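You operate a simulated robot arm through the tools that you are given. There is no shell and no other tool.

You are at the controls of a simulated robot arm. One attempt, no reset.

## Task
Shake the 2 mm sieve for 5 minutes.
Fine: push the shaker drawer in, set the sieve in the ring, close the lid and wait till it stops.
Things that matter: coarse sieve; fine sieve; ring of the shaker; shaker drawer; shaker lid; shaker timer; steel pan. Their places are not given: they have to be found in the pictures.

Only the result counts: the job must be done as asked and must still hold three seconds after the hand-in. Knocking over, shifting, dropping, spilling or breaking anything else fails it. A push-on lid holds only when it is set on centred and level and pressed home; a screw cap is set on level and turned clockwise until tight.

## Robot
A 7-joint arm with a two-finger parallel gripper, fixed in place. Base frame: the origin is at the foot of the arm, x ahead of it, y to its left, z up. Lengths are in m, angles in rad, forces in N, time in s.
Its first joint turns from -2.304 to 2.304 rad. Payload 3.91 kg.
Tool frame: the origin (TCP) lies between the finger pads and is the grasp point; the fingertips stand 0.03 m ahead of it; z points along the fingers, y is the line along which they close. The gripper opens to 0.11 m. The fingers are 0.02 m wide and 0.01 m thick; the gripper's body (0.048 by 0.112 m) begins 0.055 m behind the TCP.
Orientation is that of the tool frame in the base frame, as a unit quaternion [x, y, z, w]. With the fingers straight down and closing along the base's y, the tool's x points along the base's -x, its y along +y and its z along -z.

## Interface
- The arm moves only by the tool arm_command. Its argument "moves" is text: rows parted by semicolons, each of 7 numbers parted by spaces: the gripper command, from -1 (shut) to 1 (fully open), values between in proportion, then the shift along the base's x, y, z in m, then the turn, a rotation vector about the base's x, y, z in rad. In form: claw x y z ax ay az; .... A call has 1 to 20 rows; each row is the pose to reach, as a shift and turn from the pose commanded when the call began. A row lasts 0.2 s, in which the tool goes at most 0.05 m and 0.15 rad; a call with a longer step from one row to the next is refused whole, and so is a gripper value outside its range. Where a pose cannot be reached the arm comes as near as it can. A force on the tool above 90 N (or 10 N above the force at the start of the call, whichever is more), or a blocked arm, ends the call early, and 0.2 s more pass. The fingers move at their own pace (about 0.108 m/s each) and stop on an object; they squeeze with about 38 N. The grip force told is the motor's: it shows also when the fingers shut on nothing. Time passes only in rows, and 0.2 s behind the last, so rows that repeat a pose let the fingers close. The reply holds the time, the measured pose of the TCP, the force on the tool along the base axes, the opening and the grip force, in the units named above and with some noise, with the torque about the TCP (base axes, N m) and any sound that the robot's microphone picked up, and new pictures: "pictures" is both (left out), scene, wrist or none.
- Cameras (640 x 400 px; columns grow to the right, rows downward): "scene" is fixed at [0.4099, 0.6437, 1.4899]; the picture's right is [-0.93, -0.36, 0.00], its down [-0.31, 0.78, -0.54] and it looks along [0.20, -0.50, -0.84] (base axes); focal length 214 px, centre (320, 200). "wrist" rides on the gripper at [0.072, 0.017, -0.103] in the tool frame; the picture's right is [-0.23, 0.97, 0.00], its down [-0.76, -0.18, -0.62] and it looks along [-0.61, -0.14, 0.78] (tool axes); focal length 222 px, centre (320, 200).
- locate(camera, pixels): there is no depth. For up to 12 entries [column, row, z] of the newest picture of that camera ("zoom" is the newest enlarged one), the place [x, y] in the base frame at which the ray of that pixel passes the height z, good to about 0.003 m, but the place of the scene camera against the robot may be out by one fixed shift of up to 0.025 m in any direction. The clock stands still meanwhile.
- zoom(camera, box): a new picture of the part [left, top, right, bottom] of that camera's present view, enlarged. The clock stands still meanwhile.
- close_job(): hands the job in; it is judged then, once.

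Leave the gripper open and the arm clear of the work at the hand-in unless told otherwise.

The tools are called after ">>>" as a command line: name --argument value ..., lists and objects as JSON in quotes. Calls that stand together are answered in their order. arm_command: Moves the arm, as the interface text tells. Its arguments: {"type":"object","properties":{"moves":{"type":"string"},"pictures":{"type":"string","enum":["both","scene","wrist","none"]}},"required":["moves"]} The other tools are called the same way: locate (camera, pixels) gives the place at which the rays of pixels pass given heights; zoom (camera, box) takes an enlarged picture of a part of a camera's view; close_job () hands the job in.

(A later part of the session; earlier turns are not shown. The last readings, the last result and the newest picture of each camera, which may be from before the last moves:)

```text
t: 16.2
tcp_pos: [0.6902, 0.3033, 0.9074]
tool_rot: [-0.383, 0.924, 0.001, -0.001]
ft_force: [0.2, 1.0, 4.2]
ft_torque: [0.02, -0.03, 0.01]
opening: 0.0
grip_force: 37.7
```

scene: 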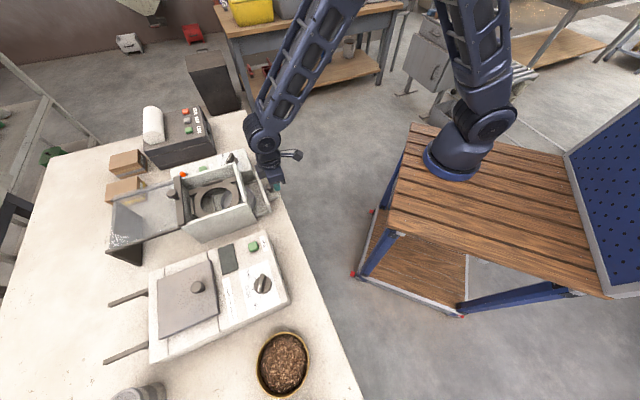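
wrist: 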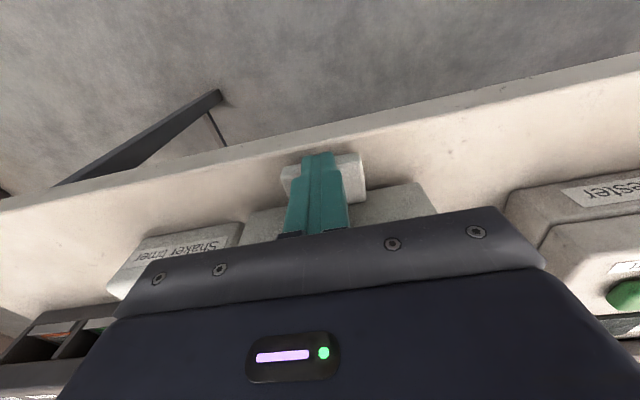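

The drawer is sliding in. I keep pushing another 0.05 m.

>>> arm_command --moves "-1 0.007 0.007 0 0 0 0; -1 0.014 0.014 0 0 0 0; -1 0.021 0.021 0 0 0 0; -1 0.028 0.028 0 0 0 0; -1 0.035 0.035 0 0 0 0" --pictures "both"

```text
t: 17.4
tcp_pos: [0.7223, 0.3375, 0.9074]
tool_rot: [-0.383, 0.924, -0.002, -0.002]
ft_force: [-32.1, -23.3, 16.0]
ft_torque: [-0.02, -0.05, 0.0]
opening: 0.0
grip_force: 37.6
```

scene: 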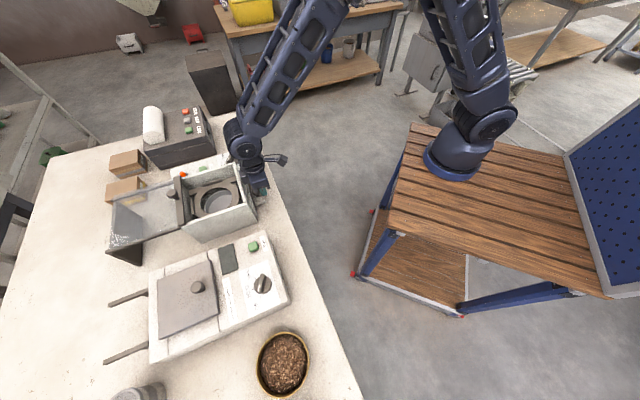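
wrist: 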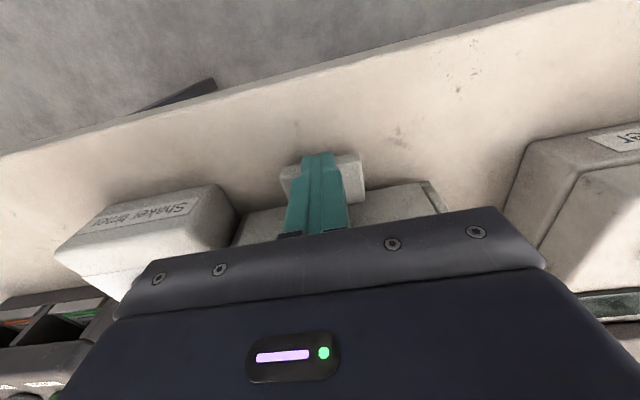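

The reaction rose to about 40 N, so the drawer seems to be home. I back off, raise the hand and look from above to check.

>>> arm_command --moves "-1 -0.01 -0.01 0 0 0 0; -1 -0.025 -0.025 0.01 0 0 0; -1 -0.04 -0.04 0.04 0 0 0; -1 -0.04 -0.04 0.08 0 0 0; -1 -0.035 -0.035 0.12 0 0 0; -1 -0.02 -0.03 0.16 0 0 0; -1 -0.01 -0.02 0.2 0 0 0; -1 -0.005 0 0.24 0 0 0; 1 -0.005 0 0.27 0 0 0; 1 -0.005 0 0.27 0 0 0; 1 -0.005 0 0.27 0 0 0; 1 -0.005 0 0.27 0 0 0" --pictures "both"

```text
t: 20.0
tcp_pos: [0.7203, 0.3408, 1.1754]
tool_rot: [-0.382, 0.924, 0.0, 0.0]
ft_force: [0.0, -1.1, -0.4]
ft_torque: [-0.02, -0.02, -0.02]
opening: 0.1097
grip_force: 0.0
```

scene: 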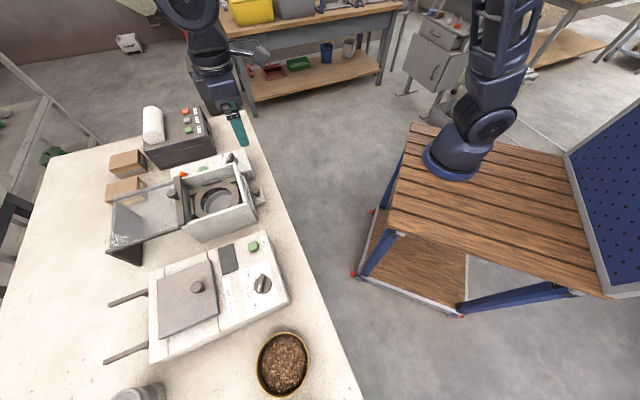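
wrist: 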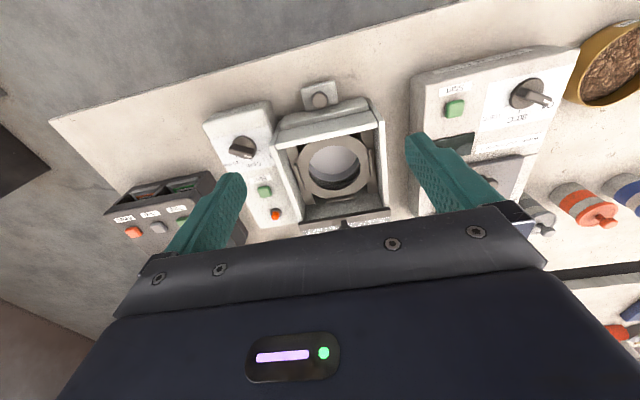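

The drawer is in and the pan shows through the ring. I zoom in to check it.

>>> zoom --camera "wrist" --box '[230, 70, 430, 240]'

>>> zoom --camera "wrist" --box '[200, 100, 300, 240]'

>>> locate --camera "wrist" --pixels '[[320, 98, 0.895], [335, 165, 0.918], [243, 147, 0.93], [264, 191, 0.93], [264, 191, 0.92], [297, 155, 0.918], [370, 150, 0.918], [350, 222, 0.98]]'

```text
2.35 times, centred on (330, 155) of wrist
```

zoom: 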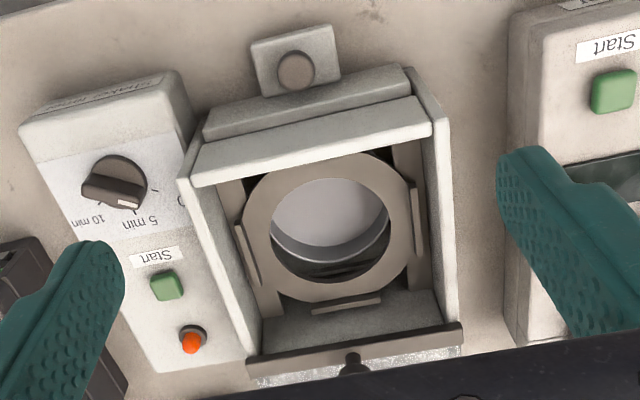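

```text
2.86 times, centred on (250, 170) of wrist
```

zoom: 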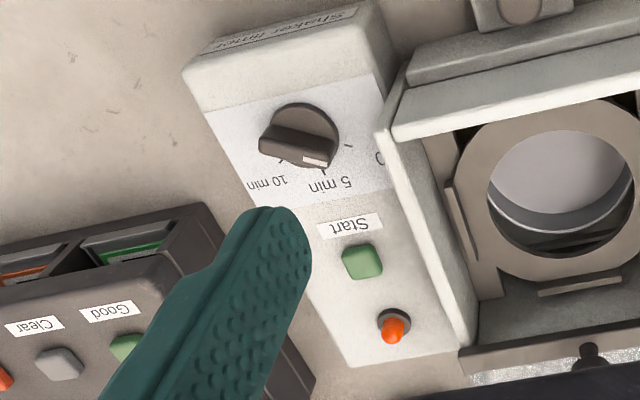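

```text
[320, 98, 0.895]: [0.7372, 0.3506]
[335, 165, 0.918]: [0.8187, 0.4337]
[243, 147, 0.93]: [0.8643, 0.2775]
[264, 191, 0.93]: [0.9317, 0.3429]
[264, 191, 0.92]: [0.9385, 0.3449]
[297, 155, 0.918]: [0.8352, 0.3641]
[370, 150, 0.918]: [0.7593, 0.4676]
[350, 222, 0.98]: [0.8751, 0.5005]
```

The drawer front now sits against the box and the pan is under the ring. Next is the timer knob; I zoom close on it to get the bar direction and the tick directions.

>>> zoom --camera "wrist" --box '[223, 127, 271, 163]'

```text
11.11 times, centred on (247, 145) of wrist
```

zoom: 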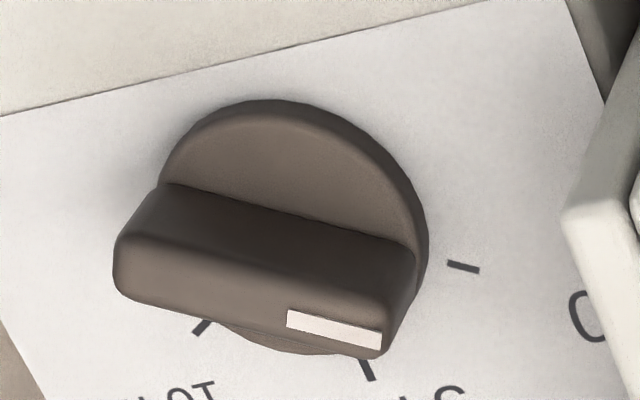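

>>> locate --camera "zoom" --pixels '[[124, 265, 0.95], [396, 328, 0.95], [168, 185, 0.93], [415, 248, 0.93], [131, 238, 0.95], [405, 298, 0.95], [463, 266, 0.92], [366, 369, 0.92], [203, 325, 0.92], [290, 190, 0.93], [428, 235, 0.93], [157, 185, 0.93]]'

>>> locate --camera "zoom" --pixels '[[124, 265, 0.96], [396, 328, 0.96], [463, 266, 0.91], [366, 369, 0.91], [203, 325, 0.91], [275, 100, 0.93], [565, 215, 0.95]]'

```text
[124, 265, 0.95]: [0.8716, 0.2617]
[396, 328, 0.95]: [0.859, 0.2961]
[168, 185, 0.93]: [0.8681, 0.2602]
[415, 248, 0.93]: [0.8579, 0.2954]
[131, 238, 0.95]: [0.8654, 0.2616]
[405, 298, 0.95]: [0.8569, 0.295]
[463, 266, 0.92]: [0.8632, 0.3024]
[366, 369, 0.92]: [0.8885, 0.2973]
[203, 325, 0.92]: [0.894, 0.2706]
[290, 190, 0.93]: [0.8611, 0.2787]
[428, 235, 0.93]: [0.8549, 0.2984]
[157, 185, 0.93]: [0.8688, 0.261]
```

```text
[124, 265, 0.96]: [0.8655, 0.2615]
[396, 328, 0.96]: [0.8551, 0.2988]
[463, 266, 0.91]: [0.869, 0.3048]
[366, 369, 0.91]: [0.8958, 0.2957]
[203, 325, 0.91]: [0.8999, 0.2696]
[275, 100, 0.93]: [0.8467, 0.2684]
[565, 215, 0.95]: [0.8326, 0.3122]
```

The bar lies at about 109° in the base frame, the 0/5/10 ticks at about 111°/46°/−23° around a centre near (0.870, 0.280), so the knob has to turn about −1.12 rad so the pointer lies along the shaker axis. I check the height of the neighbouring printer before going there.

>>> locate --camera "wrist" --pixels '[[181, 209, 0.95], [181, 209, 1.0], [211, 172, 0.95], [211, 172, 1.0], [350, 222, 0.95], [350, 222, 1.0]]'

>>> locate --camera "scene" --pixels '[[188.75, 130, 0.95], [188.75, 130, 1.0], [213, 155, 0.95], [213, 155, 0.9], [177, 184, 0.95], [177, 184, 1.0]]'

>>> zoom --camera "scene" --box '[160, 130, 290, 250]'

```text
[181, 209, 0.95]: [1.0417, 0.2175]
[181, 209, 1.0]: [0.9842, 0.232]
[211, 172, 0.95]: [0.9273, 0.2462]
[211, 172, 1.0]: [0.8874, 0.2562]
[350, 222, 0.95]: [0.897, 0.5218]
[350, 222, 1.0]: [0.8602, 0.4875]
```

```text
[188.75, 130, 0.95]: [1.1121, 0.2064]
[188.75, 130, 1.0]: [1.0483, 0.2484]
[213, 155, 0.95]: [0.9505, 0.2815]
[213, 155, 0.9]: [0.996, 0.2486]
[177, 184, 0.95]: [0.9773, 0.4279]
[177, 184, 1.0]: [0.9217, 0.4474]
```

```text
3.33 times, centred on (225, 190) of scene
```

zoom: 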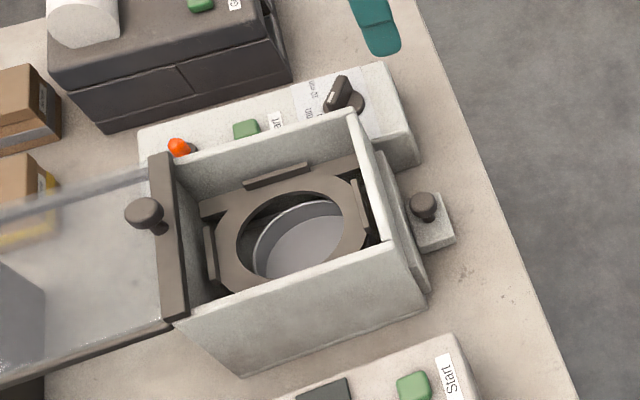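

Lid knob seems to be higher than I thought (about z=1.03), so the box is taller. I triangulate the box's top corners with both cameras.

>>> locate --camera "wrist" --pixels '[[379.8, 121.8, 0.95], [379.8, 121.8, 1.0], [270.4, 146.5, 0.95], [270.4, 146.5, 1.0], [335, 165, 0.9], [335, 165, 0.95]]'

>>> locate --camera "scene" --pixels '[[247.5, 203.5, 0.95], [247.5, 203.5, 1.0], [234.6, 163.6, 0.95], [234.6, 163.6, 1.0], [216, 200, 0.9], [216, 200, 0.95], [228, 157, 0.95], [228, 157, 0.93]]'

```text
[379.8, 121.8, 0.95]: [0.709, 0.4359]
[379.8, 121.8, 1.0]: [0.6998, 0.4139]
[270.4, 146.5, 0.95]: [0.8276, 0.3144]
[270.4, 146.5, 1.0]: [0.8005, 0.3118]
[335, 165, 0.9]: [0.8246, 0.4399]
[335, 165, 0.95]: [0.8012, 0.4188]
```

```text
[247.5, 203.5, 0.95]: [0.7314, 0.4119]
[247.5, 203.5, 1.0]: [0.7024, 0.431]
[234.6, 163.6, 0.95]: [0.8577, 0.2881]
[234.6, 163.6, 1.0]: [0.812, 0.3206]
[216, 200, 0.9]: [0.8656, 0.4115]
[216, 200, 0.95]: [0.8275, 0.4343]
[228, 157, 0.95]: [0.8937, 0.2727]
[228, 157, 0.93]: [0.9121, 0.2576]
```

Box top is at about z=0.962 and the printer top about 0.945, so the hand clears them. I move over the timer knob and turn the hand +1.117 rad so the fingers close across the bar, with partial opening, stopping high at z=1.04.

>>> arm_command --moves "0 0.02 -0.008 0 0 0 0.14; 0 0.04 -0.016 0 0 0 0.28; 0 0.06 -0.024 0 0 0 0.42; 0 0.08 -0.032 0 0 0 0.56; 0 0.1 -0.04 -0.02 0 0 0.7; 0 0.12 -0.048 -0.04 0 0 0.84; 0 0.14 -0.056 -0.06 0 0 0.98; 0 0.15 -0.061 -0.08 0 0 1.117; 0 0.15 -0.061 -0.11 0 0 1.117; 0 0.15 -0.061 -0.135 0 0 1.117; 0 0.15 -0.061 -0.135 0 0 1.117" --pictures "both"

```text
t: 22.4
tcp_pos: [0.8691, 0.2783, 1.0413]
tool_rot: [0.814, -0.581, 0.0, -0.001]
ft_force: [-1.1, -0.1, -0.4]
ft_torque: [0.0, -0.01, 0.02]
opening: 0.055
grip_force: 0.0
```

scene: 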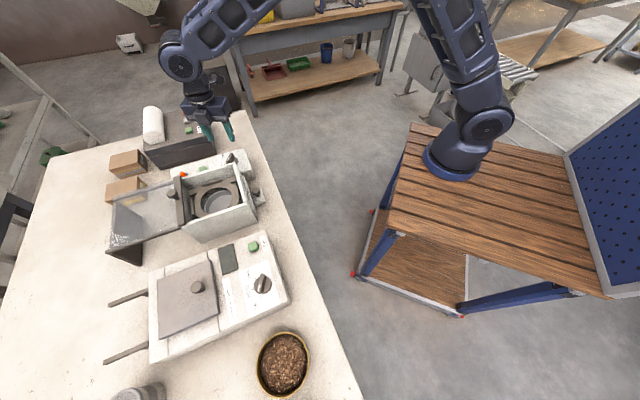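
wrist: 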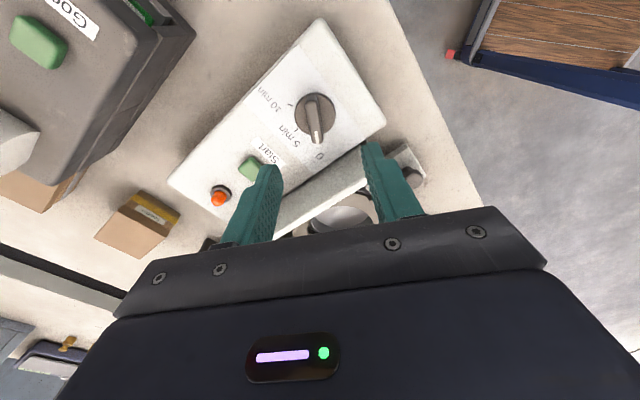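

Now the knob is seen from nearly above, at (315,115), with the white mark toward the "0". I zoom in to refine its centre and bar direction.

>>> zoom --camera "wrist" --box '[270, 80, 360, 170]'

```text
4.44 times, centred on (315, 125) of wrist
```

zoom: 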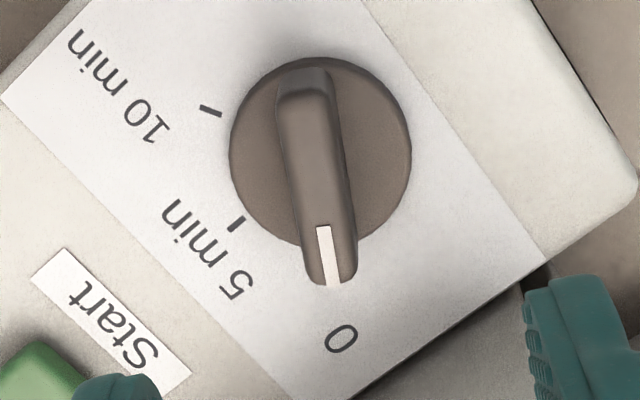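

>>> locate --camera "zoom" --pixels '[[306, 92, 0.946], [332, 278, 0.946], [282, 97, 0.946], [304, 275, 0.946], [333, 85, 0.946], [356, 250, 0.946], [320, 150, 0.93], [210, 110, 0.92], [237, 222, 0.92], [341, 338, 0.92], [231, 150, 0.93], [411, 150, 0.93]]'

```text
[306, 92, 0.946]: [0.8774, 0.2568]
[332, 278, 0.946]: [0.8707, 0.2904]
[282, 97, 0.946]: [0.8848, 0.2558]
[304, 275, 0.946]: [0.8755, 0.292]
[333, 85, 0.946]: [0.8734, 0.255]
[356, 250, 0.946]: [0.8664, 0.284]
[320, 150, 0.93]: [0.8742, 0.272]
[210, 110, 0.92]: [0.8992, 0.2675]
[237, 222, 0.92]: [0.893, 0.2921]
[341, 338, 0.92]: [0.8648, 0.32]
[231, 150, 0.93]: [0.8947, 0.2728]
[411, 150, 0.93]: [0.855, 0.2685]
```

Comparing both views the bar top is nearer z=0.931, its centre (0.8745, 0.2785), its direction ≈104°, and the 5 min tick at ≈45° (10 min at −13°). I align the hand (−0.087 rad), centre it and descend so the tips come beside the bar, without closing yet.

>>> arm_command --moves "0 0.0054 0.0002 0 0 0 -0.087; 0 0.0054 0.0002 -0.03 0 0 -0.087; 0 0.0054 0.0002 -0.06 0 0 -0.087; 0 0.0054 0.0002 -0.075 0 0 -0.087; 0 0.0054 0.0002 -0.085 0 0 -0.087; 0 0.0054 0.0002 -0.085 0 0 -0.087" --pictures "both"

```text
t: 23.8
tcp_pos: [0.8744, 0.2771, 0.9571]
tool_rot: [0.788, -0.615, -0.001, 0.0]
ft_force: [-0.2, -0.3, 0.0]
ft_torque: [0.0, 0.01, 0.0]
opening: 0.0549
grip_force: 0.0
```

scene: 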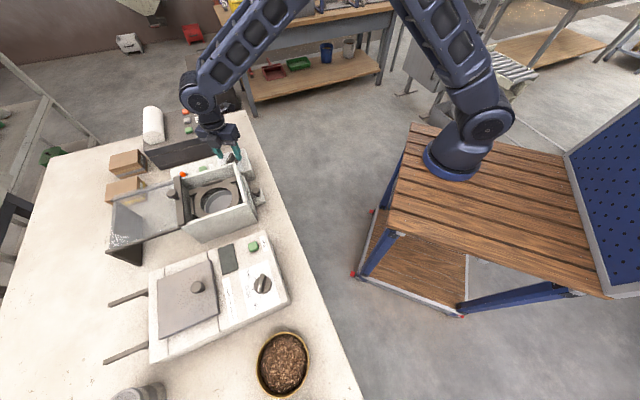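
wrist: 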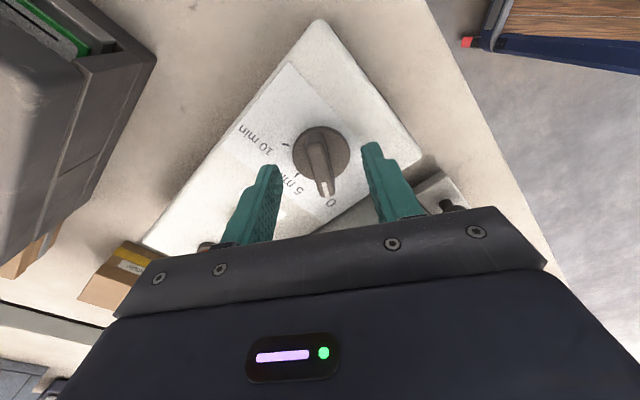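

>>> zoom --camera "wrist" --box '[240, 110, 410, 230]'

>>> locate --camera "wrist" --pixels '[[310, 130, 0.93], [324, 193, 0.93], [310, 130, 0.92], [324, 193, 0.92], [310, 130, 0.94], [324, 193, 0.94]]'

```text
3.33 times, centred on (325, 170) of wrist
```

zoom: 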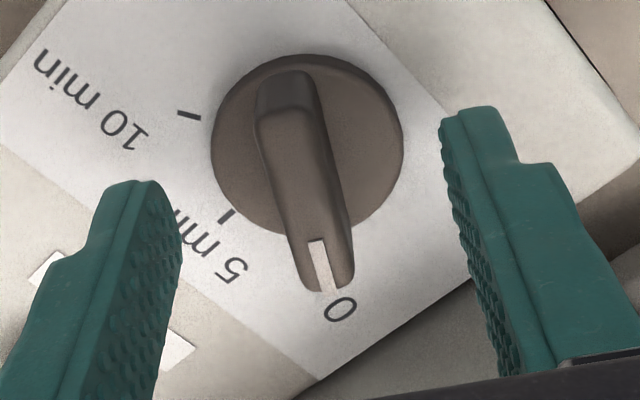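

```text
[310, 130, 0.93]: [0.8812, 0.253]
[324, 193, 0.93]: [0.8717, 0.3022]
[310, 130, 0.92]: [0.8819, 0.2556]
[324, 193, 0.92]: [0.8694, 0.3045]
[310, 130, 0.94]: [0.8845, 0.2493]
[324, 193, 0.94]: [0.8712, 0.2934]
```

The bar is between the fingers. I lower a further 12 mm, watching the force.

>>> arm_command --moves "0 0.001 0.001 -0.006 0 0 0; 0 0.001 0.001 -0.012 0 0 0; 0 0.001 0.001 -0.012 0 0 0" --pictures "wrist"

```text
t: 24.6
tcp_pos: [0.8778, 0.278, 0.9442]
tool_rot: [0.788, -0.615, 0.001, 0.0]
ft_force: [-0.3, 0.2, 0.0]
ft_torque: [-0.05, 0.03, 0.05]
opening: 0.0551
grip_force: 0.0
```

wrist: 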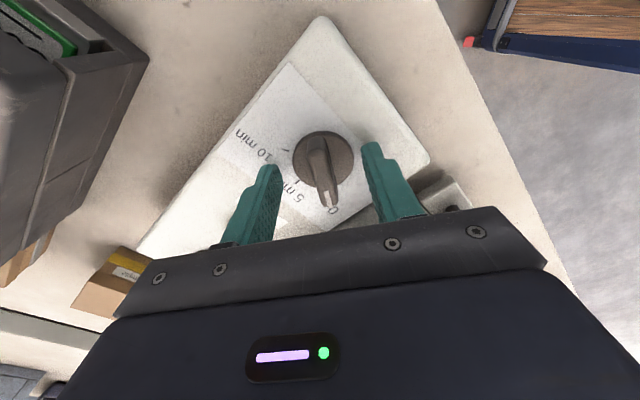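

No contact yet and the bar is between the pads. I shift 2 mm to centre and close the fingers on the bar.

>>> arm_command --moves "0 -0.0015 0 -0.001 0 0 0; -0.4 -0.0015 0 -0.001 0 0 0; -1 -0.0015 0 -0.001 0 0 0; -1 -0.0015 0 -0.001 0 0 0; -1 -0.0015 0 -0.001 0 0 0" --pictures "wrist"

```text
t: 25.8
tcp_pos: [0.8747, 0.2769, 0.9443]
tool_rot: [0.788, -0.616, 0.0, 0.001]
ft_force: [-12.2, -4.4, -0.8]
ft_torque: [-0.12, 0.32, 0.02]
opening: 0.0415
grip_force: 44.9
```

wrist: 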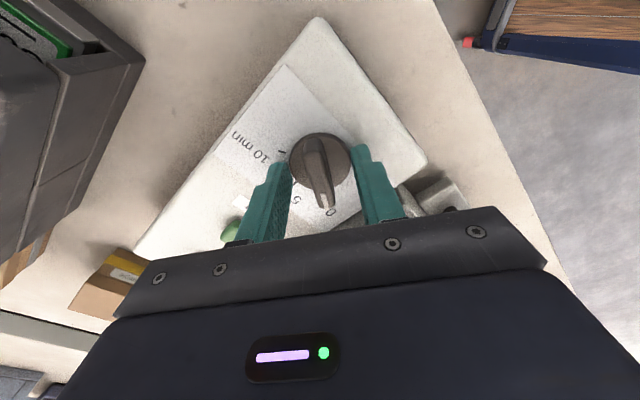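

The fingers closed on the round disc (opening 41.5 mm), so the tips were too low for the bar. I open, raise 10 mm, shift 2 mm toward −x and close again.

>>> arm_command --moves "0 0 0 0 0 0 0; 0 -0.002 -0.0005 0 0 0 0; 0 -0.002 -0.0005 0.01 0 0 0; 0 -0.002 -0.0005 0.01 0 0 0; -0.5 -0.002 -0.0005 0.01 0 0 0; -1 -0.002 -0.0005 0.01 0 0 0; -1 -0.002 -0.0005 0.01 0 0 0; -1 -0.002 -0.0005 0.01 0 0 0" --pictures "wrist"

```text
t: 27.6
tcp_pos: [0.874, 0.2787, 0.9537]
tool_rot: [0.788, -0.616, 0.0, -0.001]
ft_force: [29.5, 9.5, -2.2]
ft_torque: [0.69, -0.47, 0.02]
opening: 0.0115
grip_force: 44.6
```

wrist: 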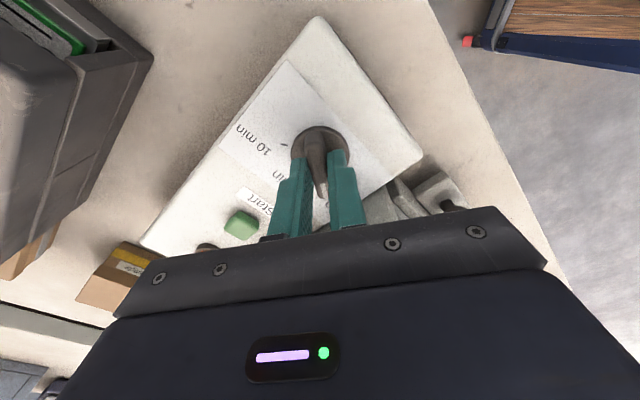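

The bar is gripped (opening 11.5 mm) but with about 30 N side load in +x, so I shift the command +3 mm to relieve it before turning.

>>> arm_command --moves "-1 0.003 0.001 0 0 0 0; -1 0.003 0.001 0 0 0 0" --pictures "none"

```text
t: 28.2
tcp_pos: [0.8737, 0.2788, 0.9553]
tool_rot: [0.788, -0.616, 0.0, 0.002]
ft_force: [-14.9, -11.7, 6.0]
ft_torque: [0.16, 0.3, 0.03]
opening: 0.0117
grip_force: 44.9
```

Nearly balanced; I correct by 1 mm back and turn clockwise 1.03 rad in small steps so the pointer lies on the 5 min tick.

>>> arm_command --moves "-1 -0.001 -0.0007 0 0 0 0; -1 -0.001 -0.0007 0 0 0 -0.1; -1 -0.001 -0.0007 0 0 0 -0.2; -1 -0.001 -0.0007 0 0 0 -0.3; -1 -0.001 -0.0007 0 0 0 -0.4; -1 -0.001 -0.0007 0 0 0 -0.5; -1 -0.001 -0.0007 0 0 0 -0.5" --pictures "wrist"

```text
t: 29.8
tcp_pos: [0.8736, 0.2773, 0.9546]
tool_rot: [-0.611, 0.791, 0.001, 0.001]
ft_force: [-16.1, -21.3, 3.7]
ft_torque: [-0.93, 0.44, -0.03]
opening: 0.012
grip_force: 44.8
```

wrist: 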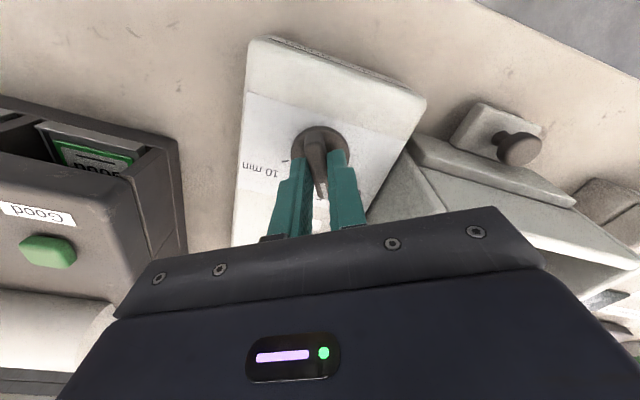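

The knob turns with the hand. I relieve the side load by about 1 mm and finish the remaining 0.53 rad.

>>> arm_command --moves "-1 -0.001 -0.0012 0 0 0 -0.1; -1 -0.001 -0.0012 0 0 0 -0.2; -1 -0.001 -0.0012 0 0 0 -0.3; -1 -0.001 -0.0012 0 0 0 -0.4; -1 -0.001 -0.0012 0 0 0 -0.53; -1 -0.001 -0.0012 0 0 0 -0.53" --pictures "wrist"

```text
t: 31.2
tcp_pos: [0.8745, 0.2785, 0.954]
tool_rot: [-0.382, 0.924, 0.0, 0.001]
ft_force: [10.4, 0.0, -4.2]
ft_torque: [0.94, -1.18, 0.01]
opening: 0.0116
grip_force: 45.5
```

wrist: 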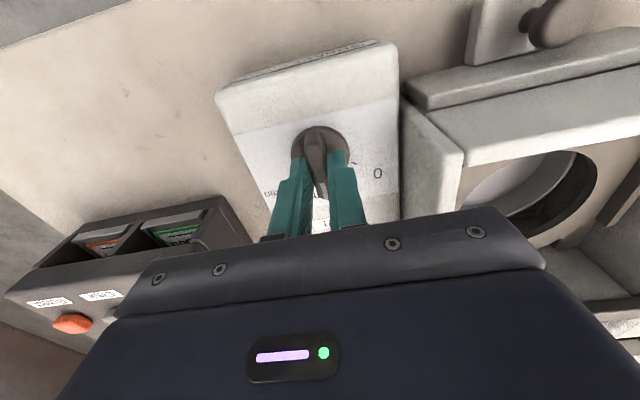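

Turned to the target. I open the fingers, lift straight up, and check the pointer.

>>> arm_command --moves "-0.4 0 0 0 0 0 0; 0 0 0 0 0 0 0; 0 0 0 0.03 0 0 0; 0 0 0 0.07 0 0 0; 0.5 0 0 0.1 0 0 0; 1 -0.02 -0.02 0.14 0 0 0; 1 -0.03 -0.03 0.17 0 0 0; 1 -0.03 -0.03 0.17 0 0 0" --pictures "both"

>>> zoom --camera "wrist" --box '[270, 50, 370, 150]'

```text
t: 33.0
tcp_pos: [0.8439, 0.2484, 1.1231]
tool_rot: [-0.383, 0.924, 0.0, 0.0]
ft_force: [-0.1, 0.2, -0.2]
ft_torque: [0.04, -0.01, -0.03]
opening: 0.1099
grip_force: 0.1
```

scene: 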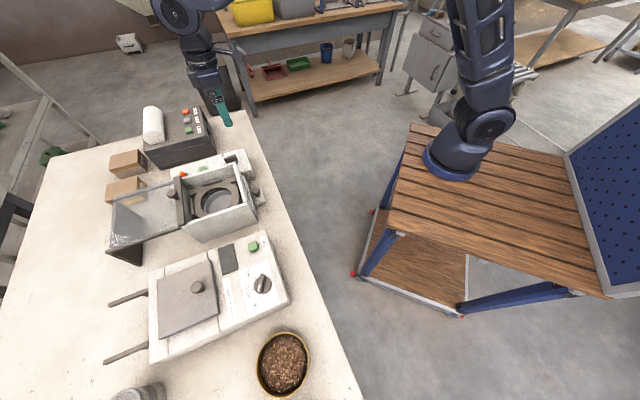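
wrist: 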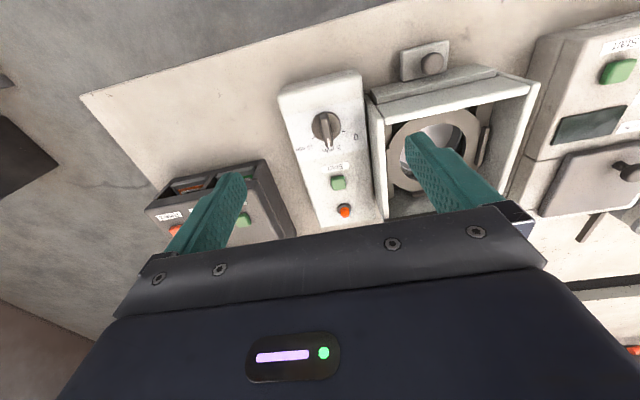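

```text
4.00 times, centred on (320, 100) of wrist
```

zoom: 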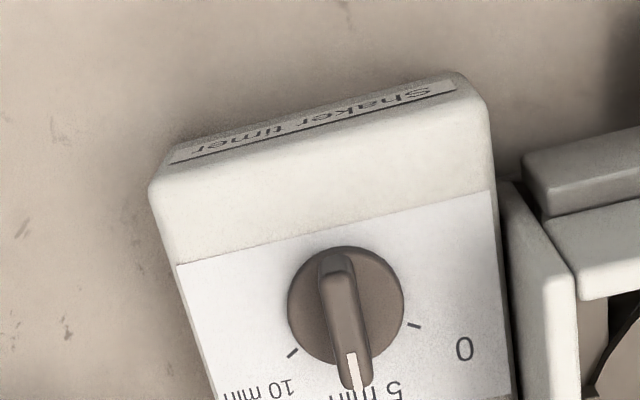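

>>> zoom --camera "wrist" --box '[295, 100, 365, 165]'

>>> zoom --camera "wrist" --box '[360, 30, 560, 220]'

```text
6.15 times, centred on (330, 132) of wrist
```

zoom: 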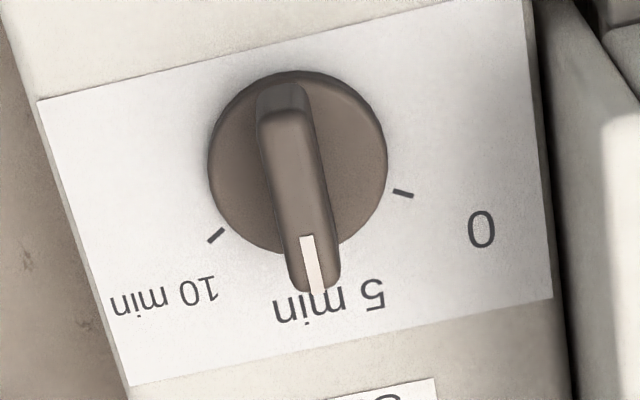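

```text
2.11 times, centred on (460, 125) of wrist
```

zoom: 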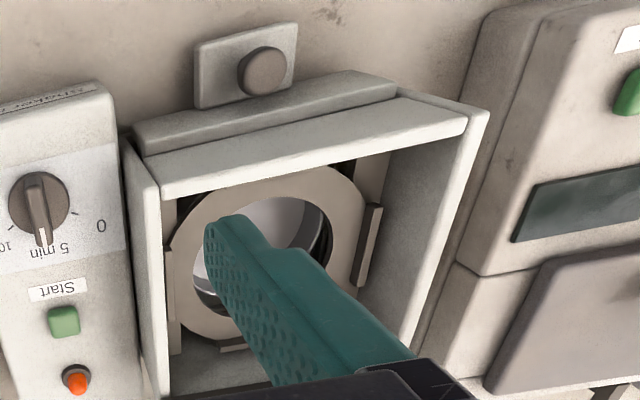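

>>> zoom --camera "wrist" --box '[295, 100, 365, 165]'

>>> locate --camera "zoom" --pixels '[[285, 112, 0.931], [317, 275, 0.931], [403, 193, 0.905], [216, 236, 0.905], [259, 112, 0.931], [288, 265, 0.931], [307, 110, 0.931], [338, 265, 0.931], [80, 230, 0.905], [543, 190, 0.905], [130, 385, 0.905], [553, 298, 0.905]]'

```text
6.15 times, centred on (330, 132) of wrist
```

zoom: 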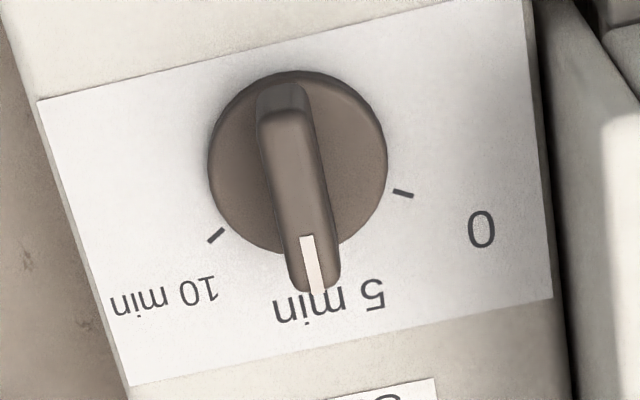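

```text
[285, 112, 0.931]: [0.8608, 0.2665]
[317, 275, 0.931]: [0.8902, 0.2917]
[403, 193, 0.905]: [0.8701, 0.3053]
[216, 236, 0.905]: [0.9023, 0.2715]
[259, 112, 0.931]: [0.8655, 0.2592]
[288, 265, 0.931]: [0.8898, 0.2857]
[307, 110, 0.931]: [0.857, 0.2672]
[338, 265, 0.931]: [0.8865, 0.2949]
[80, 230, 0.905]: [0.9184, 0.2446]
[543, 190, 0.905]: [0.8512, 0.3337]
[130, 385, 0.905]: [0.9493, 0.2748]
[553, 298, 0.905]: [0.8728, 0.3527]
```

The bar lies on the bisector of the 0 and 10 min ticks (≈43.6°), so the timer is set at 5 min. Next I look at the ring from above to measure the lugs and the seat for the sieve.

>>> arm_command --moves "1 -0.02 0.03 0.01 0 0 0; 1 -0.04 0.06 0.02 0 0 0; 1 -0.06 0.09 0.03 0 0 0; 1 -0.08 0.12 0.04 0 0 0; 1 -0.085 0.135 0.05 0 0 0; 1 -0.085 0.135 0.05 0 0 0" --pictures "wrist"

>>> zoom --camera "wrist" --box '[270, 70, 400, 190]'

```text
t: 34.4
tcp_pos: [0.7588, 0.384, 1.1724]
tool_rot: [-0.382, 0.924, 0.0, -0.001]
ft_force: [0.3, -0.1, -0.3]
ft_torque: [0.02, 0.01, -0.01]
opening: 0.1097
grip_force: 0.2
```

wrist: 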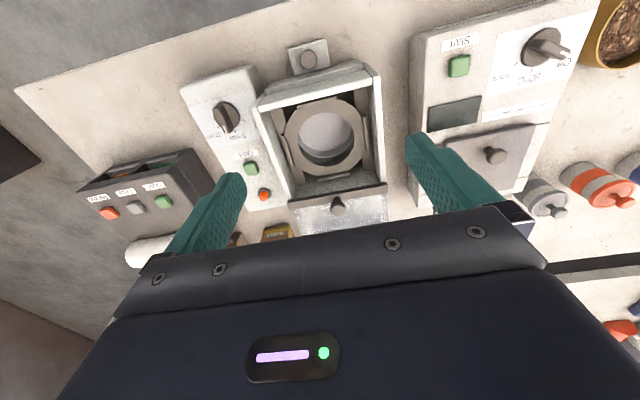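

```text
3.33 times, centred on (335, 130) of wrist
```

zoom: 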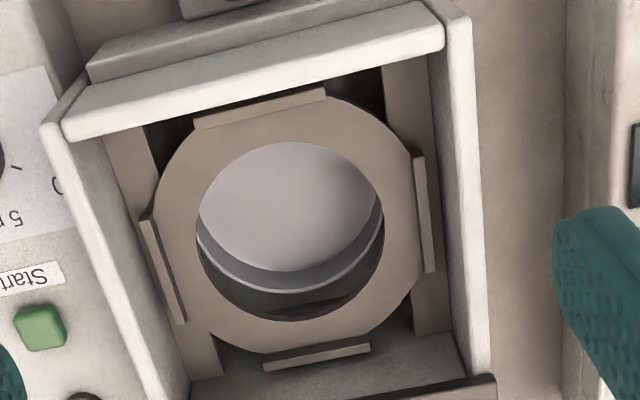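

I locate the lugs and the hole edges in this zoomed picture at plausible heights.

>>> locate --camera "zoom" --pixels '[[197, 228, 0.918], [383, 208, 0.918], [292, 142, 0.918], [290, 321, 0.918], [148, 215, 0.925], [186, 322, 0.925], [413, 152, 0.925], [428, 272, 0.925], [197, 127, 0.925], [325, 97, 0.925], [263, 358, 0.925], [370, 345, 0.925]]'

>>> locate --camera "zoom" --pixels '[[62, 120, 0.962], [440, 30, 0.962], [190, 390, 0.962], [470, 375, 0.962], [155, 225, 0.918], [420, 200, 0.918], [265, 98, 0.918], [310, 352, 0.918], [44, 122, 0.962], [470, 20, 0.962], [292, 142, 0.91], [290, 321, 0.91]]'

```text
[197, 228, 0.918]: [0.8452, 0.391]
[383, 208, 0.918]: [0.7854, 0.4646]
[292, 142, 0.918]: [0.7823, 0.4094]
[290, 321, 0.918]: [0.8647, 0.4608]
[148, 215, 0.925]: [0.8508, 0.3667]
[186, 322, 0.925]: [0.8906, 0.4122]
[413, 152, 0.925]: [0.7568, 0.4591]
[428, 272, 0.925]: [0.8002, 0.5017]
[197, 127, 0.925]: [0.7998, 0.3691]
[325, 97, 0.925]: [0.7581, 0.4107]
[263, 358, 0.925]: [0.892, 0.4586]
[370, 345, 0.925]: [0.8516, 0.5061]
```

```text
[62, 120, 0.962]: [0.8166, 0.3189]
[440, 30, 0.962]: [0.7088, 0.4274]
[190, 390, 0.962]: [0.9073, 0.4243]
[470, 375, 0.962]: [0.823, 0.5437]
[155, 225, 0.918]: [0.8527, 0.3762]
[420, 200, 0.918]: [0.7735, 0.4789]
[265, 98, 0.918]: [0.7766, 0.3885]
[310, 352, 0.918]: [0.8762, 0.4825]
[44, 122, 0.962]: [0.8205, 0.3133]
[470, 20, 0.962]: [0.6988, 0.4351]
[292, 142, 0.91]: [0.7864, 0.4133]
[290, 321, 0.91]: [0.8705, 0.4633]
```

Lug spacing is about 0.13 m and the hole about 0.095 m, ring centre ≈ (0.825, 0.4355). Now I travel high over to the 2 mm sieve to measure it.

>>> arm_command --moves "1 -0.033 0.034 0 0 0 0; 1 -0.066 0.068 0 0 0 0; 1 -0.099 0.102 0 0 0 0; 1 -0.132 0.136 0 0 0 0; 1 -0.165 0.17 0 0 0 0; 1 -0.198 0.204 0 0 0 0; 1 -0.231 0.238 0 0 0 0; 1 -0.264 0.272 0 0 0 0; 1 -0.297 0.306 0 0 0 0; 1 -0.33 0.34 0 0 0 0; 1 -0.363 0.374 0 0 0 0; 1 -0.389 0.4 0 0 0 0; 1 -0.389 0.4 0 0 0 0; 1 -0.389 0.4 0 0 0 0" --pictures "both"

```text
t: 37.4
tcp_pos: [0.3687, 0.7822, 1.1763]
tool_rot: [-0.383, 0.924, 0.0, 0.0]
ft_force: [-0.6, -0.6, -0.2]
ft_torque: [0.02, -0.01, -0.04]
opening: 0.11
grip_force: 0.1
```

scene: 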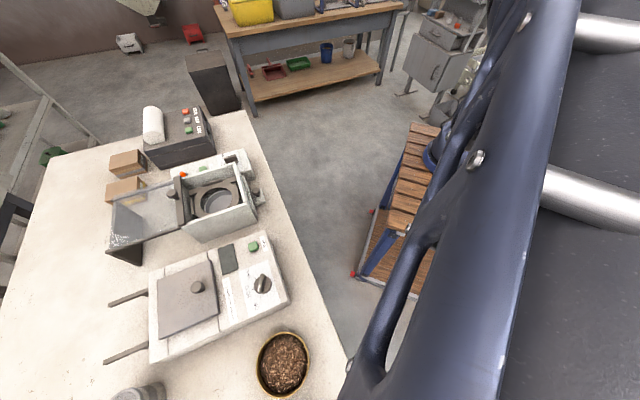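
wrist: 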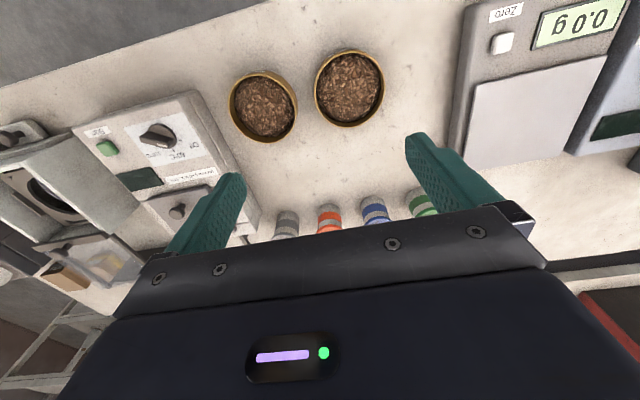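

The right vessel at (348,88), next to the balance, is the 2 mm sieve; the left one beside the moisture tester is 5 mm. I zoom in to measure it.

>>> zoom --camera "wrist" --box '[220, 40, 400, 150]'

```text
3.56 times, centred on (310, 95) of wrist
```

zoom: 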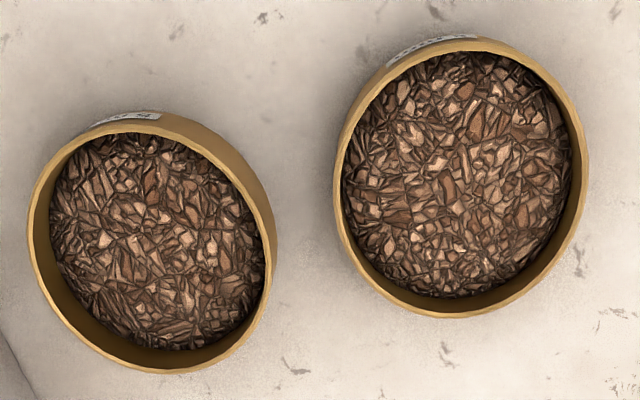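

>>> locate --camera "zoom" --pixels '[[333, 188, 0.9], [589, 165, 0.9], [470, 38, 0.9], [450, 318, 0.9], [333, 188, 0.91], [589, 165, 0.91], [470, 38, 0.91], [450, 318, 0.91], [27, 230, 0.9], [268, 290, 0.9], [150, 120, 0.9], [160, 372, 0.9]]'

```text
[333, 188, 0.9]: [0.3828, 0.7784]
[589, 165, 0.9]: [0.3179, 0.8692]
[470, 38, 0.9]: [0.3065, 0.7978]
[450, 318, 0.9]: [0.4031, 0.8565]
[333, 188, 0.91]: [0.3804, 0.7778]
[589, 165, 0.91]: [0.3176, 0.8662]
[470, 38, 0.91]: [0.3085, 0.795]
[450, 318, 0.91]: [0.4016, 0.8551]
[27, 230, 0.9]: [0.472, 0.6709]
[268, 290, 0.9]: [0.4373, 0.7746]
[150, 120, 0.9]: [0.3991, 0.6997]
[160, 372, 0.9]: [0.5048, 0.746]
```

The rim diameter comes out at 0.107–0.112 depending on the assumed rim height, so I need the height exactly. I centre above the 2 mm sieve at (0.3525, 0.825) and go lower for a second view.

>>> arm_command --moves "1 -0.008 0.02 -0.03 0 0 0; 1 -0.016 0.043 -0.06 0 0 0; 1 -0.016 0.043 -0.1 0 0 0; 1 -0.016 0.043 -0.125 0 0 0; 1 -0.016 0.043 -0.125 0 0 0" --pictures "wrist"

>>> zoom --camera "wrist" --box '[220, 60, 430, 220]'

```text
t: 38.6
tcp_pos: [0.3528, 0.8243, 1.0477]
tool_rot: [-0.383, 0.924, 0.001, -0.001]
ft_force: [-1.1, 0.1, 0.3]
ft_torque: [-0.01, -0.01, 0.0]
opening: 0.11
grip_force: 0.1
```

wrist: 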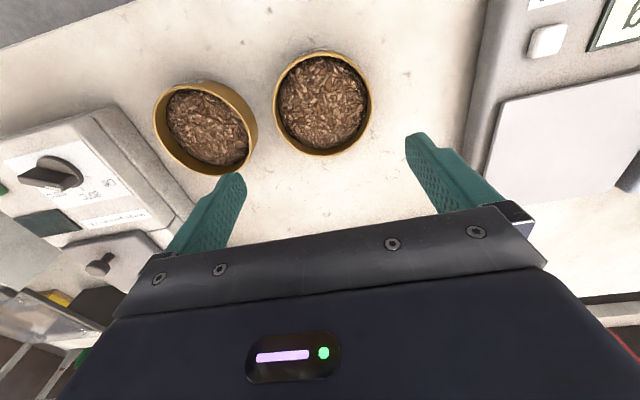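

```text
2.50 times, centred on (325, 140) of wrist
```

zoom: 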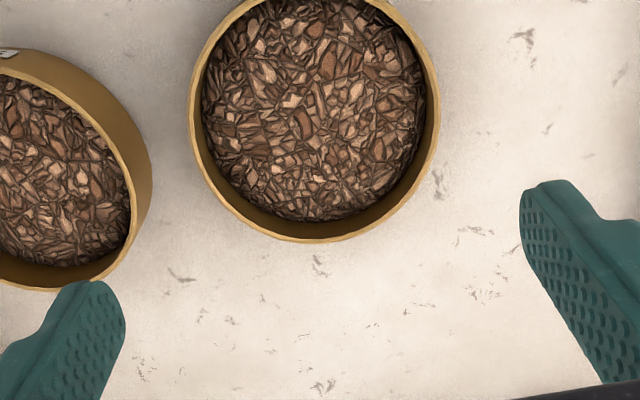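

>>> zoom --camera "wrist" --box '[250, 40, 394, 165]'

```text
3.20 times, centred on (322, 102) of wrist
```

zoom: 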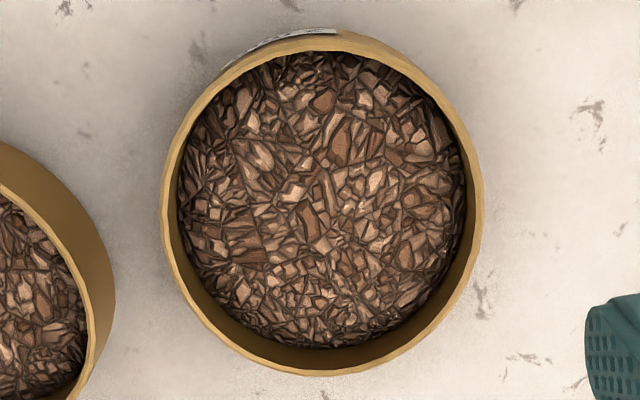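

>>> locate --camera "zoom" --pixels '[[161, 213, 0.9], [484, 195, 0.9], [161, 213, 0.91], [484, 195, 0.91], [161, 213, 0.92], [484, 195, 0.92], [326, 39, 0.9], [320, 377, 0.9], [326, 39, 0.91], [320, 377, 0.91], [326, 39, 0.92], [320, 377, 0.92]]'

```text
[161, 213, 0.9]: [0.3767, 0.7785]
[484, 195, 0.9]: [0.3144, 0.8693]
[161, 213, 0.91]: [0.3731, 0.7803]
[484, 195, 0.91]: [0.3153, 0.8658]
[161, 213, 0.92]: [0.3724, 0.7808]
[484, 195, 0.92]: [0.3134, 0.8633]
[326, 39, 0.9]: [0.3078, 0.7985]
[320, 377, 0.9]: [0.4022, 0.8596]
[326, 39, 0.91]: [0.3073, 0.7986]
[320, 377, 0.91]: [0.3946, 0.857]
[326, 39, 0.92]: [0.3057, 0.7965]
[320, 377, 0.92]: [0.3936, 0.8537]
```

The sieve's diameter seems to be 0.113–0.118 m, likely too wide for an outside grip. I hover lower, tips well above the rim, to compare the open fingers with the rim directly.

>>> arm_command --moves "1 0 0 -0.03 0 0 0; 1 0 0.001 -0.06 0 0 0; 1 0 0.001 -0.085 0 0 0; 1 0 0.001 -0.085 0 0 0" --pictures "wrist"

>>> zoom --camera "wrist" --box '[200, 60, 440, 220]'

```text
t: 39.6
tcp_pos: [0.3539, 0.8271, 0.9633]
tool_rot: [-0.383, 0.924, 0.0, 0.0]
ft_force: [-0.7, -0.5, 0.0]
ft_torque: [0.0, 0.01, 0.01]
opening: 0.1097
grip_force: 0.1
```

wrist: 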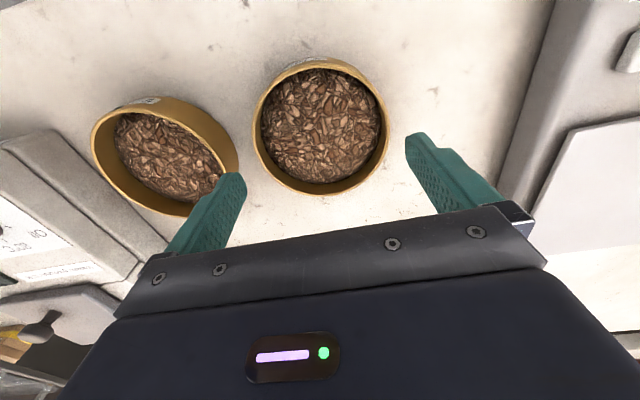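

```text
2.50 times, centred on (320, 140) of wrist
```

zoom: 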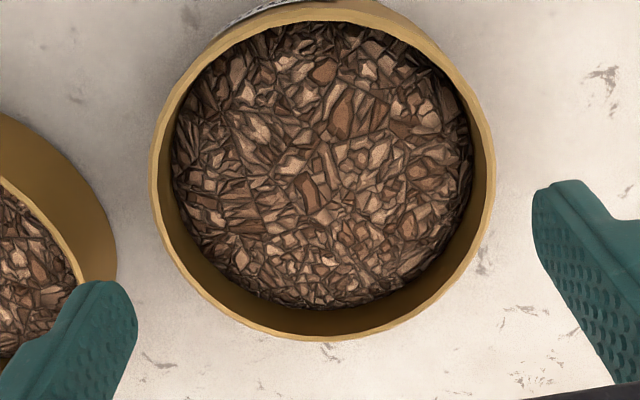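

I estimate rim height ≈0.895 and outer diameter ≈0.112 m (inner ≈0.104 m): too wide to grasp from outside. A balanced way is to put both fingers inside the rim, above the chips, and open them outward. I locate the rim centre now.

>>> zoom --camera "wrist" --box '[230, 45, 410, 205]'

>>> locate --camera "wrist" --pixels '[[252, 162, 0.895], [388, 160, 0.895]]'

```text
2.50 times, centred on (320, 125) of wrist
```

zoom: 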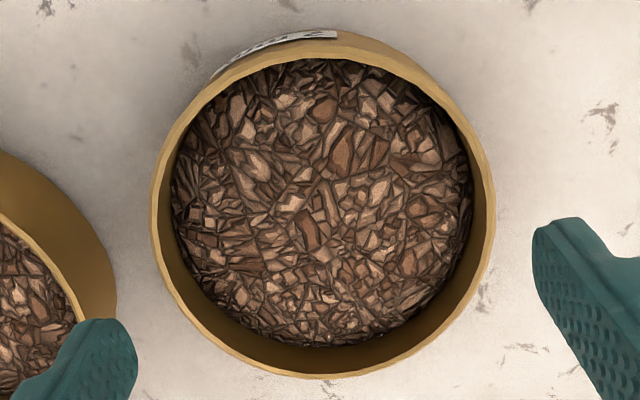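

```text
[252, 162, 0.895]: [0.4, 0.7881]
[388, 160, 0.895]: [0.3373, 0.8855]
```

>>> locate --camera "zoom" --pixels '[[150, 228, 0.895], [496, 213, 0.895], [322, 379, 0.895], [330, 46, 0.895], [160, 225, 0.895], [486, 213, 0.895], [325, 367, 0.895], [330, 60, 0.895], [150, 228, 0.895], [496, 213, 0.895]]'

```text
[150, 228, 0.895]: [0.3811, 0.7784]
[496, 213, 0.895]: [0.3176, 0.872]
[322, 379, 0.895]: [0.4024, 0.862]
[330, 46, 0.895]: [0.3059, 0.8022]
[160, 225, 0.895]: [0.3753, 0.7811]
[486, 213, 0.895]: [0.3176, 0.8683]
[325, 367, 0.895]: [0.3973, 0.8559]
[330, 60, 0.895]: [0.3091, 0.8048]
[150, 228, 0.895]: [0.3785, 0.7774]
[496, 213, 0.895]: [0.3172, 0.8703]
```

Rim centre ≈ (0.3515, 0.8285). I close the fingers partly (about 72 mm), centre over the sieve, and lower to tips just under rim height, checking the view.

>>> arm_command --moves "0.31 -0.0022 0.0014 0 0 0 0; 0.31 -0.0022 0.0014 0 0 0 0; 0.31 -0.0022 0.0014 -0.015 0 0 0; 0.31 -0.0022 0.0014 -0.03 0 0 0; 0.31 -0.0022 0.0014 -0.03 0 0 0" --pictures "wrist"

>>> zoom --camera "wrist" --box '[230, 75, 410, 235]'

```text
t: 40.8
tcp_pos: [0.3512, 0.8286, 0.9327]
tool_rot: [-0.383, 0.924, 0.001, 0.0]
ft_force: [-0.5, 0.1, -0.8]
ft_torque: [-0.01, -0.03, 0.02]
opening: 0.0722
grip_force: 0.0
```

wrist: 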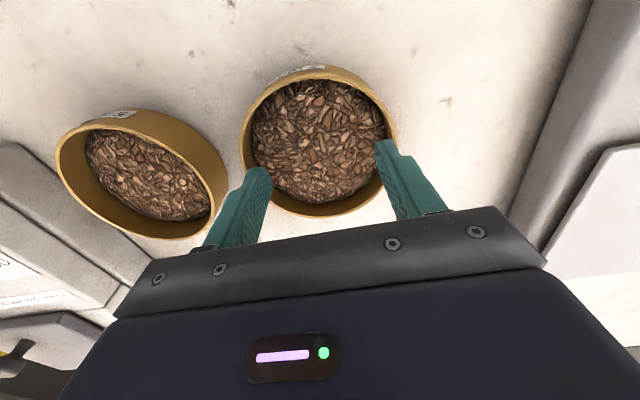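

```text
2.50 times, centred on (320, 155) of wrist
```

zoom: 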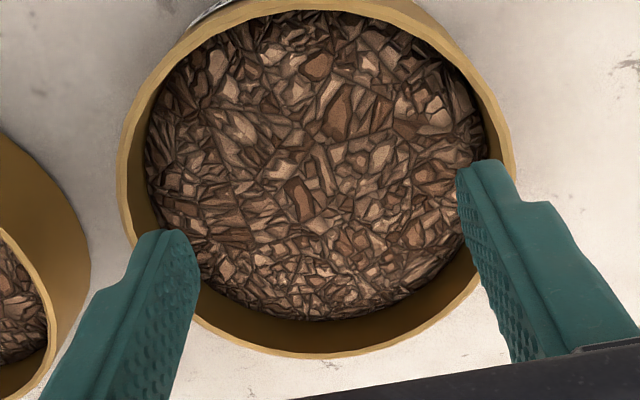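

The picture agrees with rim z≈0.895 and good centring (expected rim rows 69/215, seen 68/216). I lower 20 mm in steps and read the force.

>>> arm_command --moves "0.31 0.0008 -0.0008 -0.008 0 0 0; 0.31 0.0008 -0.0008 -0.014 0 0 0; 0.31 0.0008 -0.0008 -0.02 0 0 0; 0.31 0.0008 -0.0008 -0.02 0 0 0" --pictures "wrist"

>>> zoom --camera "wrist" --box '[220, 85, 430, 245]'

```text
t: 41.8
tcp_pos: [0.3529, 0.827, 0.913]
tool_rot: [-0.383, 0.924, 0.0, 0.0]
ft_force: [0.7, 0.1, 0.4]
ft_torque: [0.02, -0.02, -0.02]
opening: 0.0723
grip_force: 0.0
```

wrist: 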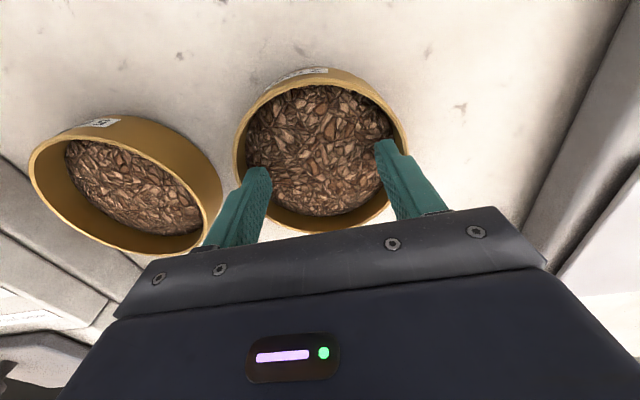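

```text
2.50 times, centred on (325, 165) of wrist
```

zoom: 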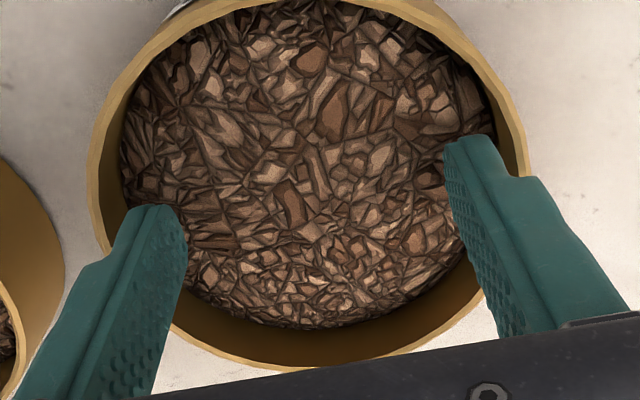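

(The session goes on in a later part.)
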